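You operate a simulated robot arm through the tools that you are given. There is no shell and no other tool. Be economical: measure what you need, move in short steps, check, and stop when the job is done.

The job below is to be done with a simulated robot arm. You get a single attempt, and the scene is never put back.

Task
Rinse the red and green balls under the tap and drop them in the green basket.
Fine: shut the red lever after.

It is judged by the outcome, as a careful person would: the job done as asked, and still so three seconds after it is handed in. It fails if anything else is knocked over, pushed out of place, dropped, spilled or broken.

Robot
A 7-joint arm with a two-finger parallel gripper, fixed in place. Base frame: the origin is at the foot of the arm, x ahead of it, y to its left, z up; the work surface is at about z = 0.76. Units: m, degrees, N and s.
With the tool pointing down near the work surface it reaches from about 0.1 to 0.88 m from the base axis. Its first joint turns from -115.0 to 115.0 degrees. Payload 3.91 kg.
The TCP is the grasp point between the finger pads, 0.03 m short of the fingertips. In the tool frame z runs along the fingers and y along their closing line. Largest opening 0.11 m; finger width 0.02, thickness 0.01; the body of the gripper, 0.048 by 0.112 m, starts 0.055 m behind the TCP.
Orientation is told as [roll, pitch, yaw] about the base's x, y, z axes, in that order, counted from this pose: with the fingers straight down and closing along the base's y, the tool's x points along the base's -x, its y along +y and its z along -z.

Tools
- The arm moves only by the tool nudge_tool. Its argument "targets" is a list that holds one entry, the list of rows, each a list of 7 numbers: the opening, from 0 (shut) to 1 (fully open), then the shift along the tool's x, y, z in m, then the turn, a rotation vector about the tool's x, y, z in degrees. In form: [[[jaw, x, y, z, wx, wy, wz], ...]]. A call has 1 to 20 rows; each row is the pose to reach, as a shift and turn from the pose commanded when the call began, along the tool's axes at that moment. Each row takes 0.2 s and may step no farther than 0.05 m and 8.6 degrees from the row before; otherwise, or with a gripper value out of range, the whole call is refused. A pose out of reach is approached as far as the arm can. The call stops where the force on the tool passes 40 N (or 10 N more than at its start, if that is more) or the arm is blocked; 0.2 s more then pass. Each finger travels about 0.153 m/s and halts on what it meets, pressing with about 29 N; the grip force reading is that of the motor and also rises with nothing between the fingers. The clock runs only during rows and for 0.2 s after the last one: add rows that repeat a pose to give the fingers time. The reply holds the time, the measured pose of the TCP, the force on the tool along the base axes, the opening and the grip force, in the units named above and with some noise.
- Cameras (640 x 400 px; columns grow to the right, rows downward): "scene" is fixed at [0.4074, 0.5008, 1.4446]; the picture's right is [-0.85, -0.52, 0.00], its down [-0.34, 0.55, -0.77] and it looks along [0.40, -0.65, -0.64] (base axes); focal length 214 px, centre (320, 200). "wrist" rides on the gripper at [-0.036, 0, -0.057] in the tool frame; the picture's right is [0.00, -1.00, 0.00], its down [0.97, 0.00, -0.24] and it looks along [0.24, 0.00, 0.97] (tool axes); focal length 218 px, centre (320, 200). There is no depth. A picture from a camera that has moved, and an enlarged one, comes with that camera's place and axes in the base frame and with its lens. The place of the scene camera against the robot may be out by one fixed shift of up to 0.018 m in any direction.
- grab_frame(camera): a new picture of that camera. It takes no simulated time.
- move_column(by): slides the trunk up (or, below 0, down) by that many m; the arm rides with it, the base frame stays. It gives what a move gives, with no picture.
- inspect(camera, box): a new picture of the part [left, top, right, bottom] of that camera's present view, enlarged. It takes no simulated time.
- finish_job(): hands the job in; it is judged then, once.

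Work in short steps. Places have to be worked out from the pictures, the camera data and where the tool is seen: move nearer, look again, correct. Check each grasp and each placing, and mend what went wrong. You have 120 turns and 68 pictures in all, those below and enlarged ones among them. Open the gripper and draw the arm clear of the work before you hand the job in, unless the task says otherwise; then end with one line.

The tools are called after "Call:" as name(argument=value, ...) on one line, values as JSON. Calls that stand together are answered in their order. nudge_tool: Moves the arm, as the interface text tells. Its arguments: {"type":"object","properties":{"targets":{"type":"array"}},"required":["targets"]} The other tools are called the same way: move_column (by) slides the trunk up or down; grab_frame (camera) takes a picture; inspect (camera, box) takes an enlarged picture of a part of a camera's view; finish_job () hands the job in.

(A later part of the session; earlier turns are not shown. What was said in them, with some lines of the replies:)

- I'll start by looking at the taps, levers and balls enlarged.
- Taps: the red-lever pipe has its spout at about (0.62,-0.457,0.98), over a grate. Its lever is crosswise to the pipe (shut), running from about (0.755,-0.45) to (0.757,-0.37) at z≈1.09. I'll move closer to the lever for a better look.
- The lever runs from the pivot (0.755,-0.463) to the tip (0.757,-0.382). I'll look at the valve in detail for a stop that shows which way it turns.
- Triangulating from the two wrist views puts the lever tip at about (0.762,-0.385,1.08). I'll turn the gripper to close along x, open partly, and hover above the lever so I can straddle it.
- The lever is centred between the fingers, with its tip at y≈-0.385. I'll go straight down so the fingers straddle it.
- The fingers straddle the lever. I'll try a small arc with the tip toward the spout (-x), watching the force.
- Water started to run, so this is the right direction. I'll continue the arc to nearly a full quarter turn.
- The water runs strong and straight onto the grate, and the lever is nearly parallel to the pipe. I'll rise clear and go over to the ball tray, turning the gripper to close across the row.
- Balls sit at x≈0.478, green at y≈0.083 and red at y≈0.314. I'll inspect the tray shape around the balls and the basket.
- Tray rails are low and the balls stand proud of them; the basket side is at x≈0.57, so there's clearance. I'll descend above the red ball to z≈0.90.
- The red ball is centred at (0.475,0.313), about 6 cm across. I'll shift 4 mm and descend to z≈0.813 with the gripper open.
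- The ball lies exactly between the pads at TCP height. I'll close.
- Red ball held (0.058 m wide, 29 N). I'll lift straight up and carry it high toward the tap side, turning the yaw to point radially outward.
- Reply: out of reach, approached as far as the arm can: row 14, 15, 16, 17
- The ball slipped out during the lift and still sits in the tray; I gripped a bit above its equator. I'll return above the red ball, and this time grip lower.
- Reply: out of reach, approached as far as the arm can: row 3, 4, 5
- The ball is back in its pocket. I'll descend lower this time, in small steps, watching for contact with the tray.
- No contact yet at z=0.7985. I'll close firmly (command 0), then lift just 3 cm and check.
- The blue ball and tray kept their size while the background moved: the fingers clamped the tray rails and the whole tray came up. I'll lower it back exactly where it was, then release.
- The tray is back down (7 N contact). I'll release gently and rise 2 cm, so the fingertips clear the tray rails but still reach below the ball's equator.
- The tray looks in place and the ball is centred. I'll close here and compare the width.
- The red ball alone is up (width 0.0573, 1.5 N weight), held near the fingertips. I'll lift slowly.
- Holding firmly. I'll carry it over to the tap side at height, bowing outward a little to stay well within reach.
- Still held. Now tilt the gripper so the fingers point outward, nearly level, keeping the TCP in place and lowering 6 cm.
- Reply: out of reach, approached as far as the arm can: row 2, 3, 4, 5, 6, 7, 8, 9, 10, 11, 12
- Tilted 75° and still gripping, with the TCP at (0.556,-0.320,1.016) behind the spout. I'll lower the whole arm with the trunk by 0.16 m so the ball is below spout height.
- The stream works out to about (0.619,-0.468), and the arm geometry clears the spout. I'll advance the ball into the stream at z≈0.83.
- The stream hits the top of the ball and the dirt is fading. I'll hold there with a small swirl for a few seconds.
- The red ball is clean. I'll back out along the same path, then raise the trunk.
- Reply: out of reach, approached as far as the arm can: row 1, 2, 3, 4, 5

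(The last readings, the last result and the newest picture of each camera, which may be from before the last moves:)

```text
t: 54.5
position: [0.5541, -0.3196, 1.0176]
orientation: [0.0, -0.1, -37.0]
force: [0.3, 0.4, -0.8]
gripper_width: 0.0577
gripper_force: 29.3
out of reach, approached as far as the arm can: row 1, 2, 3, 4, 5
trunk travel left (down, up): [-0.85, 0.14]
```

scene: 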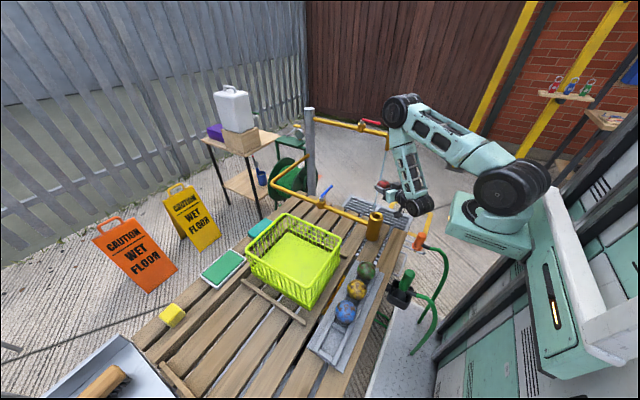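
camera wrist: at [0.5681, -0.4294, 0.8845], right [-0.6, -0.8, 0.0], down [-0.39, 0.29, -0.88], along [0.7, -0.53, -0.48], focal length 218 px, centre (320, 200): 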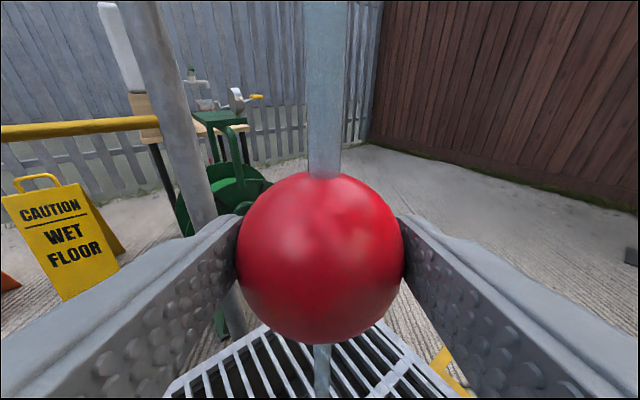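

Upright again with the ball held. The basket interior is about x 0.58–0.83, y 0.09–0.28; I'll carry the ball above (0.725,0.21) at z≈1.1.

Call:
nudge_tool(targets=[[[0, 0, 0, -0.03, 0, 0, 0], [0, 0, 0, -0.06, 0, 0, 0], [0, 0, 0, -0.083, 0, 0, 0], [0, 0.013, 0.0375, -0.083, 0, 0, 4], [0, 0.026, 0.075, -0.083, 0, 0, 8], [0, 0.039, 0.1126, -0.083, 0, 0, 12], [0, 0.052, 0.15, -0.083, 0, 0, 16], [0, 0.065, 0.1877, -0.083, 0, 0, 20], [0, 0.078, 0.2253, -0.083, 0, 0, 24], [0, 0.0915, 0.2628, -0.083, 0, 0, 28], [0, 0.1046, 0.3, -0.083, 0, 0, 32], [0, 0.1177, 0.3379, -0.083, 0, 0, 36], [0, 0.13, 0.3754, -0.083, 0, 0, 40], [0, 0.144, 0.413, -0.083, 0, 0, 44], [0, 0.157, 0.4505, -0.083, 0, 0, 48], [0, 0.17, 0.488, -0.083, 0, 0, 53], [0, 0.183, 0.5256, -0.083, 0, 0, 53], [0, 0.183, 0.5256, -0.083, 0, 0, 53]]])

Call:
grab_frame(camera="wrist")

Call:
grab_frame(camera="scene")

```text
t: 58.3
position: [0.7233, 0.2112, 1.0991]
orientation: [0.0, 0.0, -89.9]
force: [-0.2, 0.2, -1.0]
gripper_width: 0.0575
gripper_force: 29.6
trunk travel left (down, up): [-0.85, 0.14]
```

```text
31 pictures are left
camera wrist: at [0.7238, 0.1735, 1.1573], right [-1.0, 0.0, 0.0], down [0.0, 0.97, 0.24], along [0.0, 0.24, -0.97], focal length 218 px, centre (320, 200)
```

wrist: 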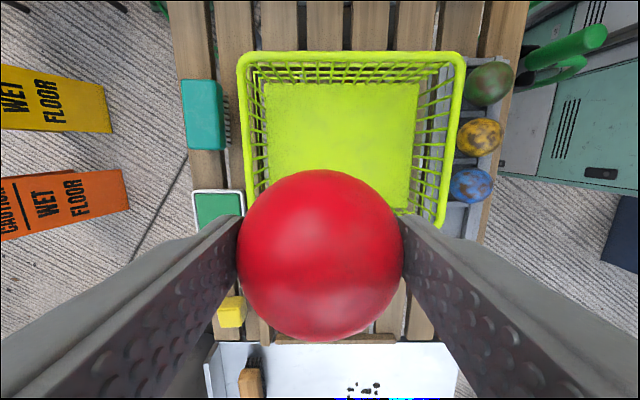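

```text
30 pictures are left
```

scene: 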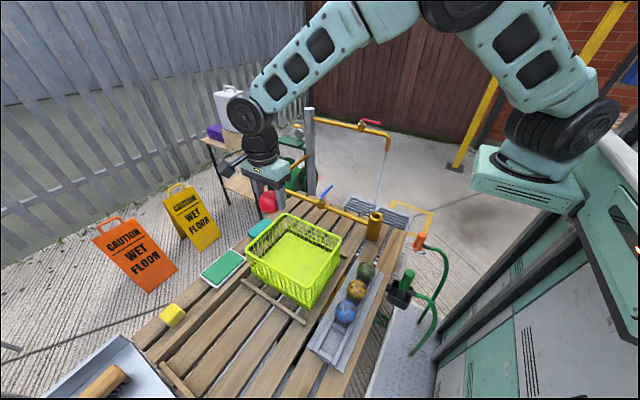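

The basket interior is confirmed around x 0.57–0.81, y 0.08–0.28. I'll lower the ball inside, keeping clear of the rim.

Call:
nudge_tool(targets=[[[0, 0, 0, 0.035, 0, 0, 0], [0, 0, 0, 0.07, 0, 0, 0], [0, 0, 0, 0.105, 0, 0, 0], [0, 0, 0, 0.14, 0, 0, 0], [0, 0, 0, 0.175, 0, 0, 0], [0, 0, 0, 0.205, 0, 0, 0], [0, 0, 0, 0.23, 0, 0, 0], [0, 0, 0, 0.25, 0, 0, 0], [0, 0, 0, 0.25, 0, 0, 0]]])

Call:
inspect(camera="scene", box=[220, 170, 380, 320])

```text
t: 60.3
position: [0.7246, 0.2086, 0.8457]
orientation: [0.0, 0.0, -90.1]
force: [-0.4, -0.9, -0.7]
gripper_width: 0.0578
gripper_force: 29.3
trunk travel left (down, up): [-0.85, 0.14]
```

```text
2.67 times, centred on (300, 245) of scene
camera zoom: at [0.4074, 0.5008, 1.4446], right [-0.85, -0.52, 0.0], down [-0.34, 0.55, -0.77], along [0.4, -0.65, -0.64], focal length 572 px, centre (373, 80)
```

zoom: 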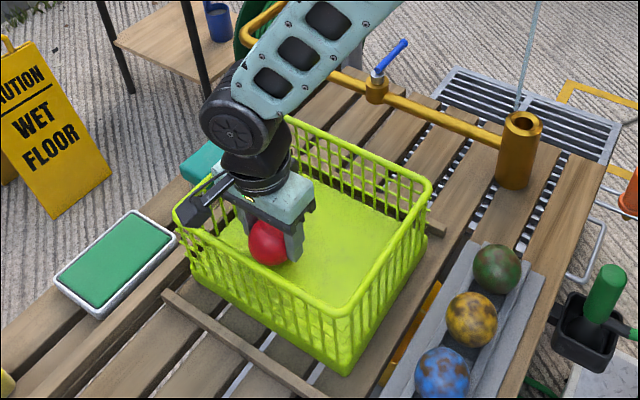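

The ball is inside just above the floor. I'll lower 1.5 cm more and release gently, then rise straight up.

Call:
nudge_tool(targets=[[[0, 0, 0, 0.008, 0, 0, 0], [0, 0, 0, 0.015, 0, 0, 0], [0.58, 0, 0, 0.015, 0, 0, 0], [0.65, 0, 0, 0.015, 0, 0, 0], [0.7, 0, 0, 0.015, 0, 0, 0], [0.7, 0, 0, 0.015, 0, 0, 0], [0.7, 0, 0, -0.01, 0, 0, 0], [0.7, 0, 0, -0.04, 0, 0, 0], [0.7, 0, 0, -0.08, 0, 0, 0], [0.7, 0, 0, -0.12, 0, 0, 0], [0.7, 0, 0, -0.165, 0, 0, 0], [0.7, 0, 0, -0.21, 0, 0, 0], [0.7, 0, 0, -0.25, 0, 0, 0], [0.7, 0, 0, -0.28, 0, 0, 0]]])

Call:
grab_frame(camera="wrist")

```text
t: 63.3
position: [0.7245, 0.2076, 1.1288]
orientation: [-0.1, 0.0, -90.0]
force: [0.8, 0.6, -0.3]
gripper_width: 0.0771
gripper_force: 0.1
trunk travel left (down, up): [-0.85, 0.14]
```

```text
28 pictures are left
camera wrist: at [0.7248, 0.1727, 1.1861], right [-1.0, 0.0, 0.0], down [0.0, 0.97, 0.24], along [0.0, 0.24, -0.97], focal length 218 px, centre (320, 200)
```

wrist: 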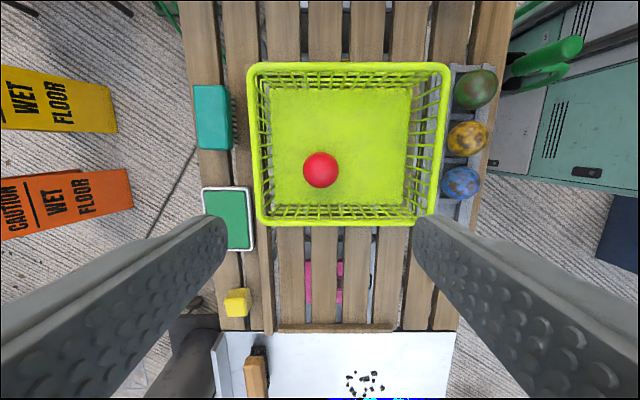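

Red is in the basket, clean. Next, move above the green ball and down to z≈0.92.

Call:
nudge_tool(targets=[[[0.72, -0.018, -0.036, 0, 0, 0, 0], [0.72, -0.035, -0.071, 0, 0, 0, 0], [0.72, -0.053, -0.106, 0, 0, 0, 0], [0.72, -0.07, -0.141, 0, 0, 0, 0], [0.72, -0.088, -0.176, 0, 0, 0, 0], [0.72, -0.105, -0.212, 0, 0, 0, 0], [0.72, -0.12, -0.247, 0, 0, 0, 0], [0.72, -0.12, -0.247, 0.04, 0, 0, 0], [0.72, -0.12, -0.247, 0.08, 0, 0, 0], [0.72, -0.12, -0.247, 0.12, 0, 0, 0], [0.72, -0.12, -0.247, 0.16, 0, 0, 0], [0.72, -0.12, -0.247, 0.2, 0, 0, 0], [0.72, -0.12, -0.247, 0.2, 0, 0, 0]]])

Call:
grab_frame(camera="wrist")

```text
t: 66.1
position: [0.4757, 0.0898, 0.9314]
orientation: [0.0, 0.1, -89.9]
force: [-0.2, 0.8, -0.1]
gripper_width: 0.0793
gripper_force: 0.1
trunk travel left (down, up): [-0.85, 0.14]
```

```text
27 pictures are left
camera wrist: at [0.476, 0.0533, 0.9879], right [-1.0, 0.0, 0.0], down [0.0, 0.97, 0.24], along [0.0, 0.24, -0.97], focal length 218 px, centre (320, 200)
```

wrist: 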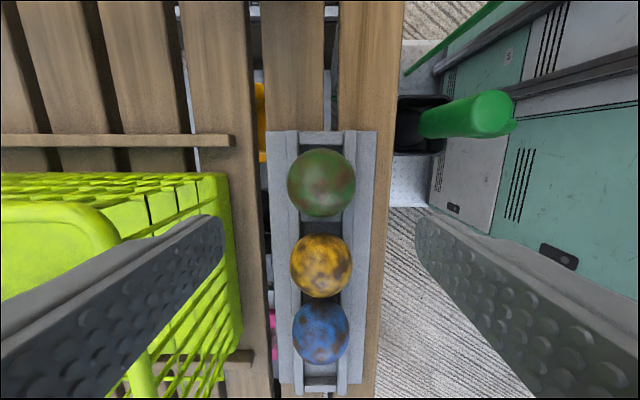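

Green ball at about (0.4755,0.0845). I'll lower to z≈0.818, the height that worked for red.

Call:
nudge_tool(targets=[[[0.72, -0.0055, 0, 0.035, 0, 0, 0], [0.72, -0.0055, 0, 0.07, 0, 0, 0], [0.72, -0.0055, 0, 0.1, 0, 0, 0], [0.72, -0.0055, 0, 0.1125, 0, 0, 0], [0.72, -0.0055, 0, 0.1125, 0, 0, 0]]])

Call:
grab_frame(camera="wrist")

```text
t: 67.3
position: [0.4754, 0.0839, 0.8152]
orientation: [0.0, 0.0, -90.1]
force: [0.9, 0.0, -0.7]
gripper_width: 0.0791
gripper_force: 0.2
trunk travel left (down, up): [-0.85, 0.14]
```

```text
26 pictures are left
camera wrist: at [0.4762, 0.0474, 0.8726], right [-1.0, 0.0, 0.0], down [0.0, 0.97, 0.24], along [0.0, 0.24, -0.97], focal length 218 px, centre (320, 200)
```

wrist: 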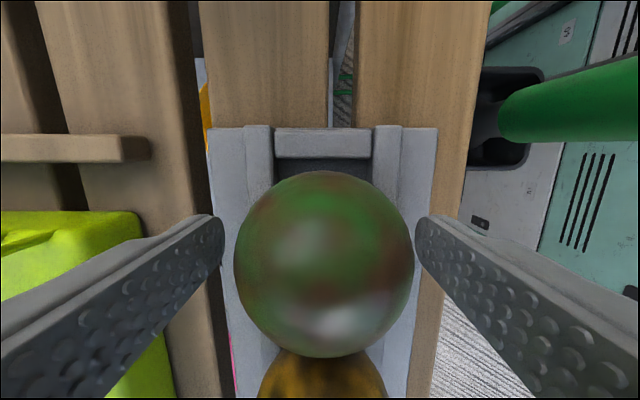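

Centred and same view as for red. Raise 3 mm, close fully and lift 2 cm slowly.

Call:
nudge_tool(targets=[[[0.6, 0, -0.0007, -0.003, 0, 0, 0], [0.3, 0, -0.0007, -0.003, 0, 0, 0], [0, 0, -0.0007, -0.003, 0, 0, 0], [0, 0, -0.0007, -0.003, 0, 0, 0], [0, 0, -0.0007, -0.003, 0, 0, 0], [0, 0, -0.0007, -0.009, 0, 0, 0], [0, 0, -0.0007, -0.015, 0, 0, 0], [0, 0, -0.0007, -0.025, 0, 0, 0]]])

Call:
grab_frame(camera="wrist")

```text
t: 69.1
position: [0.4763, 0.0834, 0.8402]
orientation: [0.0, 0.0, -90.0]
force: [0.8, -0.6, -0.2]
gripper_width: 0.0577
gripper_force: 28.7
trunk travel left (down, up): [-0.85, 0.14]
```

```text
25 pictures are left
camera wrist: at [0.4766, 0.0482, 0.8974], right [-1.0, 0.0, 0.0], down [0.0, 0.97, 0.24], along [0.0, 0.24, -0.97], focal length 218 px, centre (320, 200)
```

wrist: 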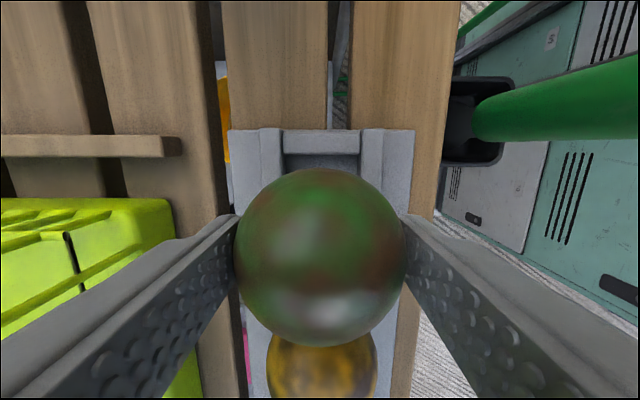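

The green ball is lifted alone. Lift slowly to z≈1.15.

Call:
nudge_tool(targets=[[[0, 0, 0, -0.01, 0, 0, 0], [0, 0, 0, -0.03, 0, 0, 0], [0, 0, 0, -0.055, 0, 0, 0], [0, 0, 0, -0.08, 0, 0, 0], [0, 0, 0, -0.105, 0, 0, 0], [0, 0, 0, -0.13, 0, 0, 0], [0, 0, 0, -0.155, 0, 0, 0], [0, 0, 0, -0.18, 0, 0, 0], [0, 0, 0, -0.205, 0, 0, 0], [0, 0, 0, -0.23, 0, 0, 0], [0, 0, 0, -0.255, 0, 0, 0], [0, 0, 0, -0.28, 0, 0, 0], [0, 0, 0, -0.3, 0, 0, 0], [0, 0, 0, -0.31, 0, 0, 0]]])

Call:
nudge_tool(targets=[[[0, -0.02, 0.01, 0, 0, 0, 0], [0, -0.055, 0.03, 0, 0, 0, -4], [0, -0.095, 0.05, 0, 0, 0, -8], [0, -0.135, 0.065, 0, 0, 0, -13], [0, -0.175, 0.08, 0, 0, 0, -18], [0, -0.215, 0.08, 0, 0, 0, -23], [0, -0.255, 0.08, 0, 0, 0, -28], [0, -0.295, 0.08, 0, 0, 0, -33], [0, -0.335, 0.08, 0.02, 0, 0, -38], [0, -0.375, 0.08, 0.05, 0, 0, -43], [0, -0.4, 0.08, 0.08, 0, 0, -48], [0, -0.403, 0.08, 0.11, 0, 0, -53], [0, -0.403, 0.08, 0.132, 0, 0, -53], [0, -0.403, 0.08, 0.132, 0, 0, -53]]])

```text
t: 72.1
position: [0.4772, 0.0841, 1.1536]
orientation: [0.0, 0.0, -90.1]
force: [0.7, -0.3, -0.8]
gripper_width: 0.0574
gripper_force: 29.4
trunk travel left (down, up): [-0.85, 0.14]
```

```text
t: 75.1
position: [0.5557, -0.3159, 1.0188]
orientation: [0.1, 0.1, -36.9]
force: [-0.3, 0.0, 0.3]
gripper_width: 0.0574
gripper_force: 29.3
trunk travel left (down, up): [-0.85, 0.14]
```

Still held, at the same point as before. Now tilt 75° outward in place.

Call:
nudge_tool(targets=[[[0, 0, 0, 0, 0, -7, 0], [0, 0, 0, 0, 0, -14, 0], [0, 0, 0, 0, 0, -21, 0], [0, 0, 0, 0, 0, -28, 0], [0, 0, 0, 0, 0, -35, 0], [0, 0, 0, 0, 0, -42, 0], [0, 0, 0, 0, 0, -49, 0], [0, 0, 0, 0, 0, -56, 0], [0, 0, 0, 0, 0, -63, 0], [0, 0, 0, 0, 0, -70, 0], [0, 0, 0, 0, 0, -75, 0], [0, 0, 0, 0, 0, -75, 0]]])

Call:
move_column(by=-0.16)

Call:
grab_frame(camera="wrist")

```text
t: 77.7
position: [0.5568, -0.3183, 1.0184]
orientation: [0.0, -75.0, -36.9]
force: [0.0, 0.4, -0.9]
gripper_width: 0.0577
gripper_force: 29.0
out of reach, approached as far as the arm can: row 6, 7, 8, 9, 10
trunk travel left (down, up): [-0.85, 0.14]
```

```text
t: 79.5
position: [0.5573, -0.3176, 0.8585]
orientation: [-0.1, -75.1, -37.0]
force: [0.1, -0.5, -0.3]
gripper_width: 0.0575
gripper_force: 28.6
trunk travel left (down, up): [-0.69, 0.3]
```

```text
24 pictures are left
camera wrist: at [0.5213, -0.2912, 0.9083], right [-0.6, -0.8, 0.0], down [-0.39, 0.29, -0.88], along [0.7, -0.53, -0.48], focal length 218 px, centre (320, 200)
```

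wrist: 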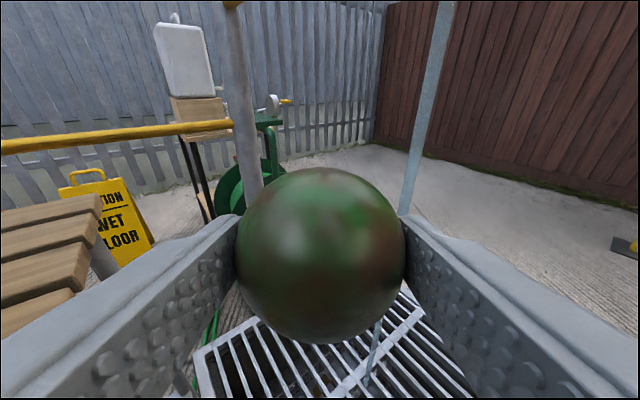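

Same geometry as before. Advance the green ball into the stream and swirl for about 3 s.

Call:
nudge_tool(targets=[[[0, -0.002, -0.0165, 0.025, 0, 0, 0], [0, -0.004, -0.033, 0.05, 0, 0, 0], [0, -0.006, -0.0495, 0.075, 0, 0, 0], [0, -0.008, -0.066, 0.1, 0, 0, 0], [0, -0.0095, -0.0825, 0.124, 0, 0, 0], [0, -0.0095, -0.0825, 0.124, 0, 0, 0], [0, -0.0095, -0.0825, 0.124, 0, 0, 0], [0, -0.0095, -0.0765, 0.124, 0, 0, 0], [0, -0.0095, -0.0765, 0.124, 0, 0, 0], [0, -0.0095, -0.0825, 0.124, 0, 0, 0], [0, -0.0095, -0.0885, 0.124, 0, 0, 0], [0, -0.0095, -0.0885, 0.124, 0, 0, 0], [0, -0.0095, -0.0825, 0.124, 0, 0, 0], [0, -0.0095, -0.0825, 0.118, 0, 0, 0], [0, -0.0095, -0.0825, 0.118, 0, 0, 0], [0, -0.0095, -0.0825, 0.124, 0, 0, 0], [0, -0.0095, -0.0825, 0.128, 0, 0, 0], [0, -0.0095, -0.0825, 0.128, 0, 0, 0], [0, -0.0095, -0.0825, 0.124, 0, 0, 0], [0, -0.0095, -0.0825, 0.124, 0, 0, 0]]])

Call:
grab_frame(camera="wrist")

```text
t: 83.7
position: [0.6049, -0.4557, 0.8367]
orientation: [-0.1, -75.1, -37.1]
force: [0.3, 0.5, -0.7]
gripper_width: 0.0579
gripper_force: 28.7
trunk travel left (down, up): [-0.69, 0.3]
```

```text
23 pictures are left
camera wrist: at [0.5689, -0.4301, 0.8864], right [-0.6, -0.8, 0.0], down [-0.39, 0.29, -0.88], along [0.7, -0.53, -0.48], focal length 218 px, centre (320, 200)
```

wrist: 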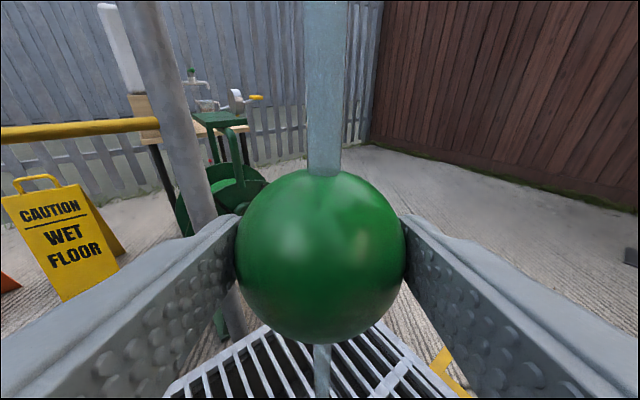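

The green ball is clean too. A second more of rinsing, then back out, raise the trunk and bring the tool upright.

Call:
nudge_tool(targets=[[[0, 0, 0, 0, 0, 0, 0], [0, 0, 0, 0, 0, 0, 0], [0, 0, 0, 0, 0, 0, 0], [0, 0, 0, 0, 0, 0, 0], [0, 0.002, 0.0165, -0.025, 0, 0, 0], [0, 0.004, 0.033, -0.05, 0, 0, 0], [0, 0.006, 0.0495, -0.075, 0, 0, 0], [0, 0.008, 0.066, -0.1, 0, 0, 0], [0, 0.0095, 0.0825, -0.124, 0, 0, 0], [0, 0.0095, 0.0825, -0.124, 0, 0, 0]]])

Call:
move_column(by=0.16)

Call:
nudge_tool(targets=[[[0, 0, 0, 0, 0, 7, 0], [0, 0, 0, 0, 0, 14, 0], [0, 0, 0, 0, 0, 21, 0], [0, 0, 0, 0, 0, 28, 0], [0, 0, 0, 0, 0, 35, 0], [0, 0, 0, 0, 0, 42, 0], [0, 0, 0, 0, 0, 49, 0], [0, 0, 0, 0, 0, 56, 0], [0, 0, 0, 0, 0, 63, 0], [0, 0, 0, 0, 0, 70, 0], [0, 0, 0, 0, 0, 75, 0], [0, 0, 0, 0, 0, 75, 0]]])

```text
t: 85.9
position: [0.5566, -0.3199, 0.8579]
orientation: [-0.1, -75.1, -37.0]
force: [0.5, -0.4, -0.1]
gripper_width: 0.0577
gripper_force: 28.7
trunk travel left (down, up): [-0.69, 0.3]
```

```text
t: 87.7
position: [0.5572, -0.3203, 1.0171]
orientation: [0.0, -75.1, -37.0]
force: [-0.2, 0.9, -0.5]
gripper_width: 0.0576
gripper_force: 28.6
trunk travel left (down, up): [-0.85, 0.14]
```

```text
t: 90.3
position: [0.5585, -0.3208, 1.0184]
orientation: [0.0, 0.0, -37.0]
force: [0.0, 0.9, -0.5]
gripper_width: 0.0575
gripper_force: 28.8
out of reach, approached as far as the arm can: row 1, 2, 3, 4
trunk travel left (down, up): [-0.85, 0.14]
```

Upright and still held. Carry the green ball to above (0.655,0.15) in the basket, away from the red one.

Call:
nudge_tool(targets=[[[0, 0, 0, -0.03, 0, 0, 0], [0, 0, 0, -0.06, 0, 0, 0], [0, 0, 0, -0.083, 0, 0, 0], [0, 0.0159, 0.0334, -0.083, 0, 0, 4], [0, 0.0317, 0.0668, -0.083, 0, 0, 8], [0, 0.0476, 0.1002, -0.083, 0, 0, 12], [0, 0.0634, 0.1336, -0.083, 0, 0, 16], [0, 0.0793, 0.167, -0.083, 0, 0, 20], [0, 0.0952, 0.2003, -0.083, 0, 0, 24], [0, 0.111, 0.2337, -0.083, 0, 0, 28], [0, 0.1269, 0.2671, -0.083, 0, 0, 32], [0, 0.1427, 0.3005, -0.083, 0, 0, 37], [0, 0.1586, 0.3339, -0.083, 0, 0, 42], [0, 0.1745, 0.3673, -0.083, 0, 0, 47], [0, 0.1903, 0.4007, -0.083, 0, 0, 53], [0, 0.2062, 0.4341, -0.083, 0, 0, 53], [0, 0.2062, 0.4341, -0.083, 0, 0, 53]]])

Call:
grab_frame(camera="wrist")

```text
t: 93.9
position: [0.6554, 0.1478, 1.1006]
orientation: [0.0, -0.2, -90.2]
force: [0.1, 0.1, 0.4]
gripper_width: 0.0576
gripper_force: 29.2
trunk travel left (down, up): [-0.85, 0.14]
```

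```text
22 pictures are left
camera wrist: at [0.6562, 0.1128, 1.1574], right [-1.0, 0.0, 0.0], down [0.0, 0.97, 0.24], along [0.0, 0.24, -0.97], focal length 218 px, centre (320, 200)
```

wrist: 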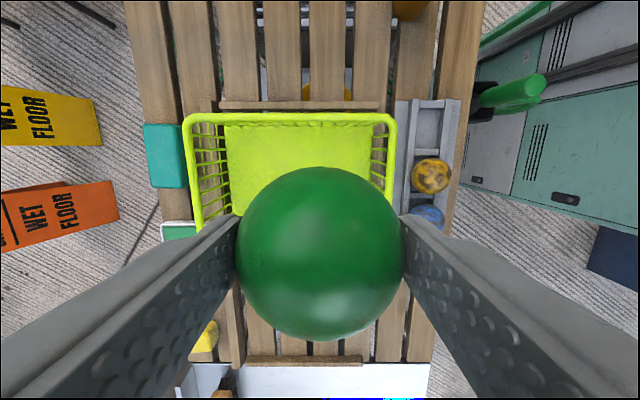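

Clear of the rim on all sides. Lower into the basket, release and rise straight up.

Call:
nudge_tool(targets=[[[0, 0, 0, 0.035, 0, 0, 0], [0, 0, 0, 0.07, 0, 0, 0], [0, 0, 0, 0.105, 0, 0, 0], [0, 0, 0, 0.14, 0, 0, 0], [0, 0, 0, 0.175, 0, 0, 0], [0, 0, 0, 0.21, 0, 0, 0], [0, 0, 0, 0.235, 0, 0, 0], [0, 0, 0, 0.255, 0, 0, 0], [0, 0, 0, 0.268, 0, 0, 0], [0, 0, 0, 0.268, 0, 0, 0], [0.58, 0, 0, 0.268, 0, 0, 0], [0.65, 0, 0, 0.268, 0, 0, 0], [0.7, 0, 0, 0.268, 0, 0, 0], [0.7, 0, 0, 0.268, 0, 0, 0], [0.7, 0, 0, 0.24, 0, 0, 0], [0.7, 0, 0, 0.2, 0, 0, 0], [0.7, 0, 0, 0.155, 0, 0, 0], [0.7, 0, 0, 0.11, 0, 0, 0], [0.7, 0, 0, 0.06, 0, 0, 0], [0.7, 0, 0, 0.01, 0, 0, 0]]])

Call:
grab_frame(camera="wrist")

Call:
grab_frame(camera="scene")

```text
t: 98.1
position: [0.6527, 0.1553, 1.0941]
orientation: [0.1, -0.1, -90.0]
force: [0.1, 0.5, -0.4]
gripper_width: 0.0771
gripper_force: 0.0
trunk travel left (down, up): [-0.85, 0.14]
```

```text
21 pictures are left
camera wrist: at [0.6539, 0.1184, 1.1506], right [-1.0, 0.0, 0.0], down [0.0, 0.97, 0.24], along [0.0, 0.24, -0.97], focal length 218 px, centre (320, 200)
```

wrist: 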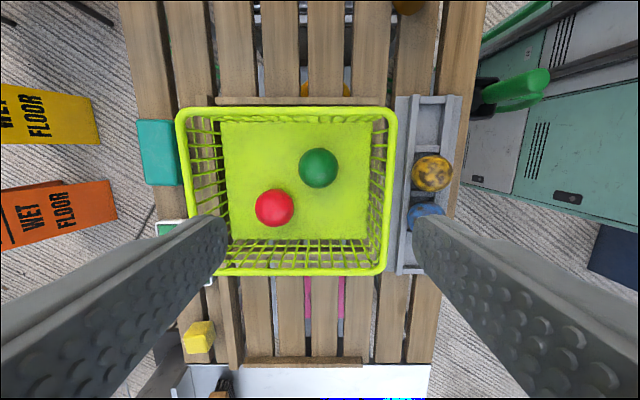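

```text
20 pictures are left
```

scene: 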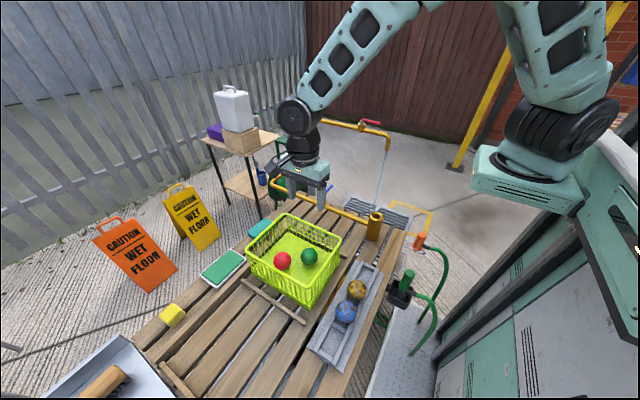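

Both clean balls are in the basket; yellow and blue are undisturbed. Now to the lever: rise and move above it, with the fingers aligned to straddle its present direction.

Call:
nudge_tool(targets=[[[0.6, 0, 0, -0.042, 0, 0, 0], [0.5, 0, 0, -0.084, 0, 0, 0], [0.4, -0.01, 0.0, -0.126, 0, 0, 0], [0.4, -0.045, 0.003, -0.126, 0, 0, -5], [0.4, -0.086, 0.006, -0.126, 0, 0, -10], [0.4, -0.127, 0.009, -0.126, 0, 0, -15], [0.4, -0.168, 0.012, -0.126, 0, 0, -20], [0.4, -0.209, 0.015, -0.126, 0, 0, -25], [0.4, -0.25, 0.018, -0.126, 0, 0, -30], [0.4, -0.291, 0.021, -0.126, 0, 0, -36], [0.4, -0.332, 0.024, -0.126, 0, 0, -42], [0.4, -0.373, 0.027, -0.126, 0, 0, -48], [0.4, -0.414, 0.03, -0.126, 0, 0, -54], [0.4, -0.455, 0.033, -0.126, 0, 0, -60], [0.4, -0.496, 0.036, -0.126, 0, 0, -66], [0.4, -0.537, 0.038, -0.126, 0, 0, -72], [0.4, -0.578, 0.04, -0.126, 0, 0, -78], [0.4, -0.613, 0.042, -0.126, 0, 0, -83], [0.4, -0.613, 0.042, -0.126, 0, 0, -83]]])

Call:
grab_frame(camera="wrist")

```text
t: 102.1
position: [0.6962, -0.4598, 1.2179]
orientation: [0.0, 0.0, -6.9]
force: [-0.1, -0.1, -0.4]
gripper_width: 0.0437
gripper_force: 0.1
trunk travel left (down, up): [-0.85, 0.14]
```

```text
19 pictures are left
camera wrist: at [0.7309, -0.4654, 1.2755], right [-0.12, -0.99, 0.0], down [-0.96, 0.12, 0.24], along [-0.24, 0.03, -0.97], focal length 218 px, centre (320, 200)
```

wrist: 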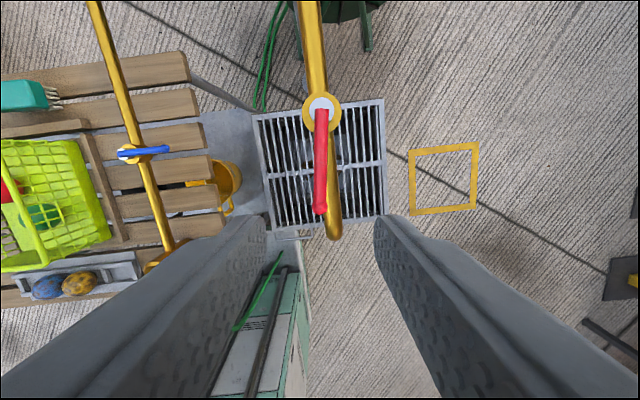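

The lever is exactly between the fingers. Lower straight down and narrow the gap around it.

Call:
nudge_tool(targets=[[[0.4, 0, 0, 0.04, 0, 0, 0], [0.4, 0, 0, 0.08, 0, 0, 0], [0.4, 0, 0, 0.11, 0, 0, 0], [0.4, 0, 0, 0.128, 0, 0, 0], [0.3, 0, 0, 0.128, 0, 0, 0], [0.22, 0, 0, 0.128, 0, 0, 0], [0.22, 0, 0, 0.128, 0, 0, 0]]])

Call:
grab_frame(camera="wrist")

```text
t: 103.7
position: [0.6953, -0.4614, 1.0876]
orientation: [0.0, -0.1, -7.0]
force: [-0.1, -0.2, -0.2]
gripper_width: 0.0244
gripper_force: 0.1
trunk travel left (down, up): [-0.85, 0.14]
```

```text
18 pictures are left
camera wrist: at [0.7321, -0.4675, 1.1453], right [-0.12, -0.99, 0.0], down [-0.96, 0.12, 0.24], along [-0.24, 0.03, -0.97], focal length 218 px, centre (320, 200)
```

wrist: 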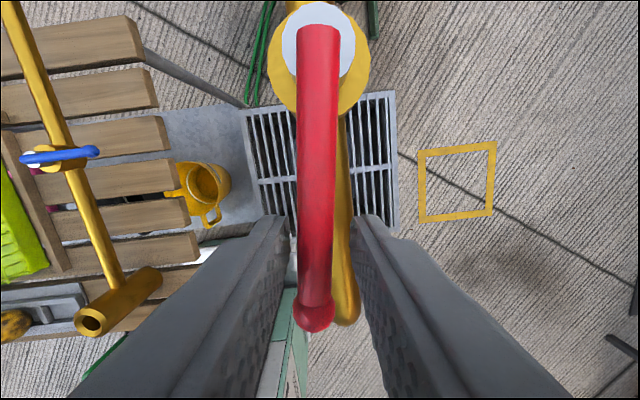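

The lever is neatly between the fingers. Sweep back along the reverse arc toward the shut position.

Call:
nudge_tool(targets=[[[0.22, -0.0006, 0.0092, 0, 0, 0, 8], [0.22, -0.0026, 0.0182, 0, 0, 0, 16], [0.22, -0.0057, 0.0268, 0, 0, 0, 24], [0.22, -0.01, 0.035, 0, 0, 0, 32], [0.22, -0.0154, 0.0424, 0, 0, 0, 40], [0.22, -0.0218, 0.049, 0, 0, 0, 48], [0.22, -0.0291, 0.0547, 0, 0, 0, 56], [0.22, -0.0371, 0.0593, 0, 0, 0, 64], [0.22, -0.0456, 0.0628, 0, 0, 0, 72], [0.22, -0.0545, 0.065, 0, 0, 0, 80], [0.22, -0.0614, 0.0658, 0, 0, 0, 86], [0.22, -0.0614, 0.0658, 0, 0, 0, 86]]])

Call:
grab_frame(camera="wrist")

Call:
inspect(camera="scene", box=[310, 80, 470, 220])

```text
t: 106.3
position: [0.7647, -0.4049, 1.09]
orientation: [0.0, -0.1, -93.2]
force: [0.6, 0.6, -0.2]
gripper_width: 0.0238
gripper_force: 0.1
trunk travel left (down, up): [-0.85, 0.14]
```

```text
17 pictures are left
camera wrist: at [0.7639, -0.4406, 1.147], right [-1.0, 0.05, 0.0], down [0.05, 0.97, 0.24], along [0.01, 0.24, -0.97], focal length 218 px, centre (320, 200)
```

wrist: 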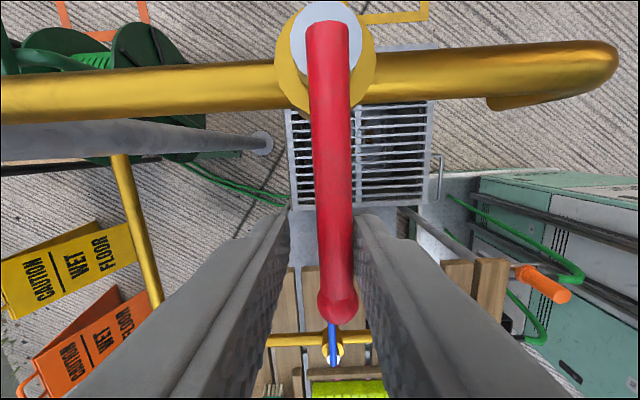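

```text
2.86 times, centred on (390, 150) of scene
camera zoom: at [0.4074, 0.5008, 1.4446], right [-0.85, -0.52, 0.0], down [-0.34, 0.55, -0.77], along [0.4, -0.65, -0.64], focal length 613 px, centre (120, 343)
```

zoom: 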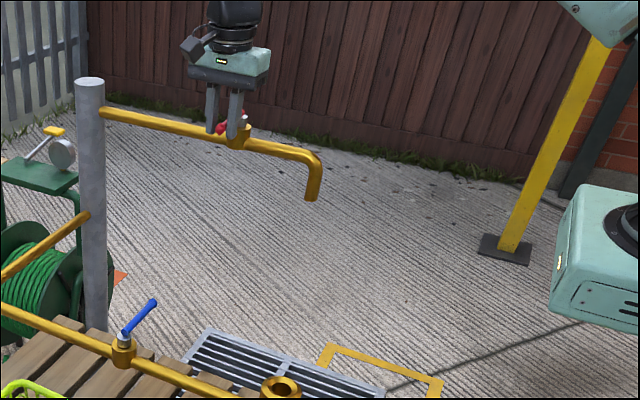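

The water has stopped and the lever measures square to the pipe again (root and tip both x≈0.760). I'll open slightly and rise straight off it.

Call:
nudge_tool(targets=[[[0.4, 0, 0, 0, 0, 0, 0], [0.4, 0, 0, 0, 0, 0, 0], [0.4, 0, 0, -0.03, 0, 0, 0], [0.4, 0, 0, -0.07, 0, 0, 0], [0.4, 0, 0, -0.11, 0, 0, 0], [0.6, 0.03, -0.02, -0.14, 0, 0, 0], [0.8, 0.06, -0.05, -0.16, 0, 0, 0], [1, 0.1, -0.08, -0.17, 0, 0, 0], [1, 0.14, -0.11, -0.17, 0, 0, 0]]])

Call:
inspect(camera="scene", box=[330, 105, 400, 149])

Call:
grab_frame(camera="wrist")

Call:
grab_frame(camera="scene")

```text
refused: row 8 steps farther than a row can; nothing moved
```

```text
9.09 times, centred on (365, 127) of scene
camera zoom: at [0.4074, 0.5008, 1.4446], right [-0.85, -0.52, 0.0], down [-0.34, 0.55, -0.77], along [0.4, -0.65, -0.64], focal length 1950 px, centre (-89, 864)
```

zoom: 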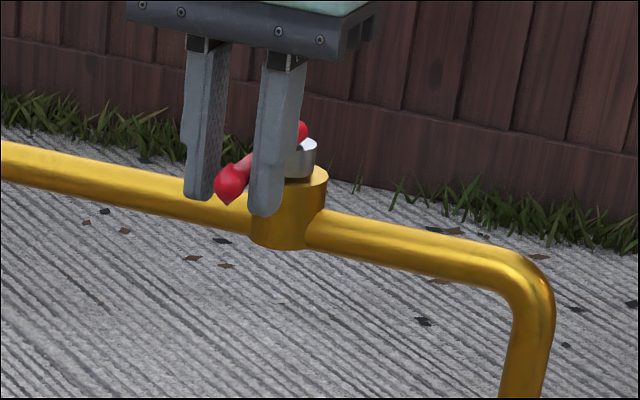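

```text
14 pictures are left
camera wrist: at [0.7639, -0.4406, 1.147], right [-1.0, 0.05, 0.0], down [0.05, 0.97, 0.24], along [0.01, 0.24, -0.97], focal length 218 px, centre (320, 200)
```

wrist: 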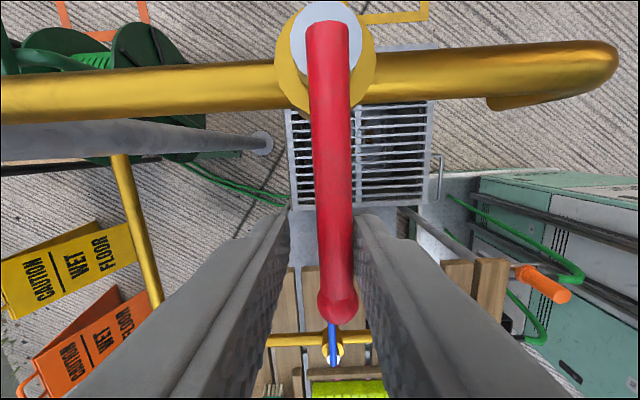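

```text
13 pictures are left
```

scene: 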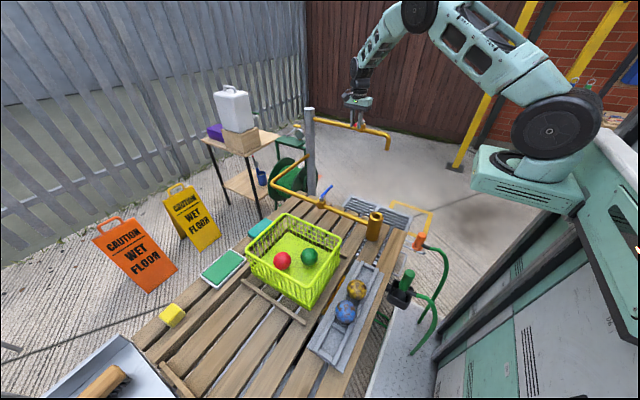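

That call was refused for step size; the lever tip is at the same pixel as at the start. I'll retry the retreat with smaller steps.

Call:
nudge_tool(targets=[[[0.32, 0, 0, 0, 0, 0, 0], [0.4, 0, 0, 0, 0, 0, 0], [0.4, 0, 0, -0.03, 0, 0, 0], [0.4, 0, 0, -0.07, 0, 0, 0], [0.4, 0, 0, -0.11, 0, 0, 0], [0.6, 0.02, -0.015, -0.14, 0, 0, 0], [0.8, 0.05, -0.04, -0.16, 0, 0, 0], [1, 0.08, -0.07, -0.165, 0, 0, 0], [1, 0.11, -0.1, -0.165, 0, 0, 0], [1, 0.11, -0.1, -0.165, 0, 0, 0]]])

Call:
inspect(camera="scene", box=[310, 100, 430, 220])

Call:
inspect(camera="scene", box=[220, 200, 430, 380])

```text
t: 108.5
position: [0.6711, -0.2872, 1.2511]
orientation: [-0.1, 0.0, -93.0]
force: [0.0, 0.8, -0.4]
gripper_width: 0.1097
gripper_force: 0.1
trunk travel left (down, up): [-0.85, 0.14]
```

```text
3.33 times, centred on (370, 160) of scene
camera zoom: at [0.4074, 0.5008, 1.4446], right [-0.85, -0.52, 0.0], down [-0.34, 0.55, -0.77], along [0.4, -0.65, -0.64], focal length 715 px, centre (153, 333)
```

zoom: 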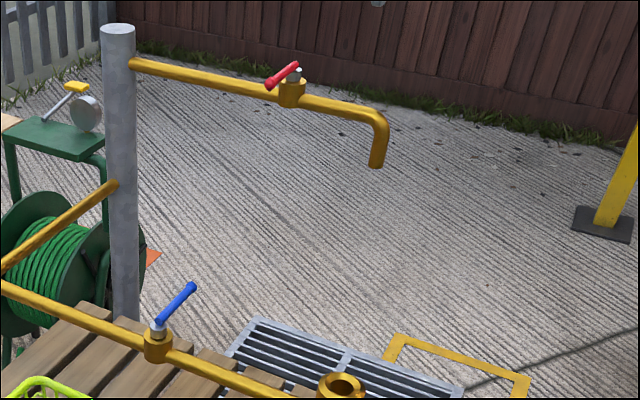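

```text
2.22 times, centred on (325, 290) of scene
camera zoom: at [0.4074, 0.5008, 1.4446], right [-0.85, -0.52, 0.0], down [-0.34, 0.55, -0.77], along [0.4, -0.65, -0.64], focal length 477 px, centre (309, 0)
```

zoom: 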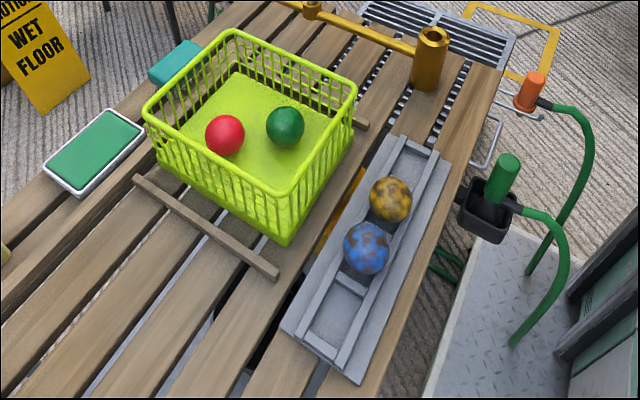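

The water is off, the lever is square to the pipe, and both clean balls are in the basket. The tray corners match their starting pixels and the arm is clear and open, so I'm handing in.

Call:
finish_job()

```text
The job is handed in.
```

I rinsed the red and green balls clean under the tap and put both in the green basket, then shut the red lever; along the way I lifted the ball tray about 4 cm by mistake and set it back in place with nothing spilled.
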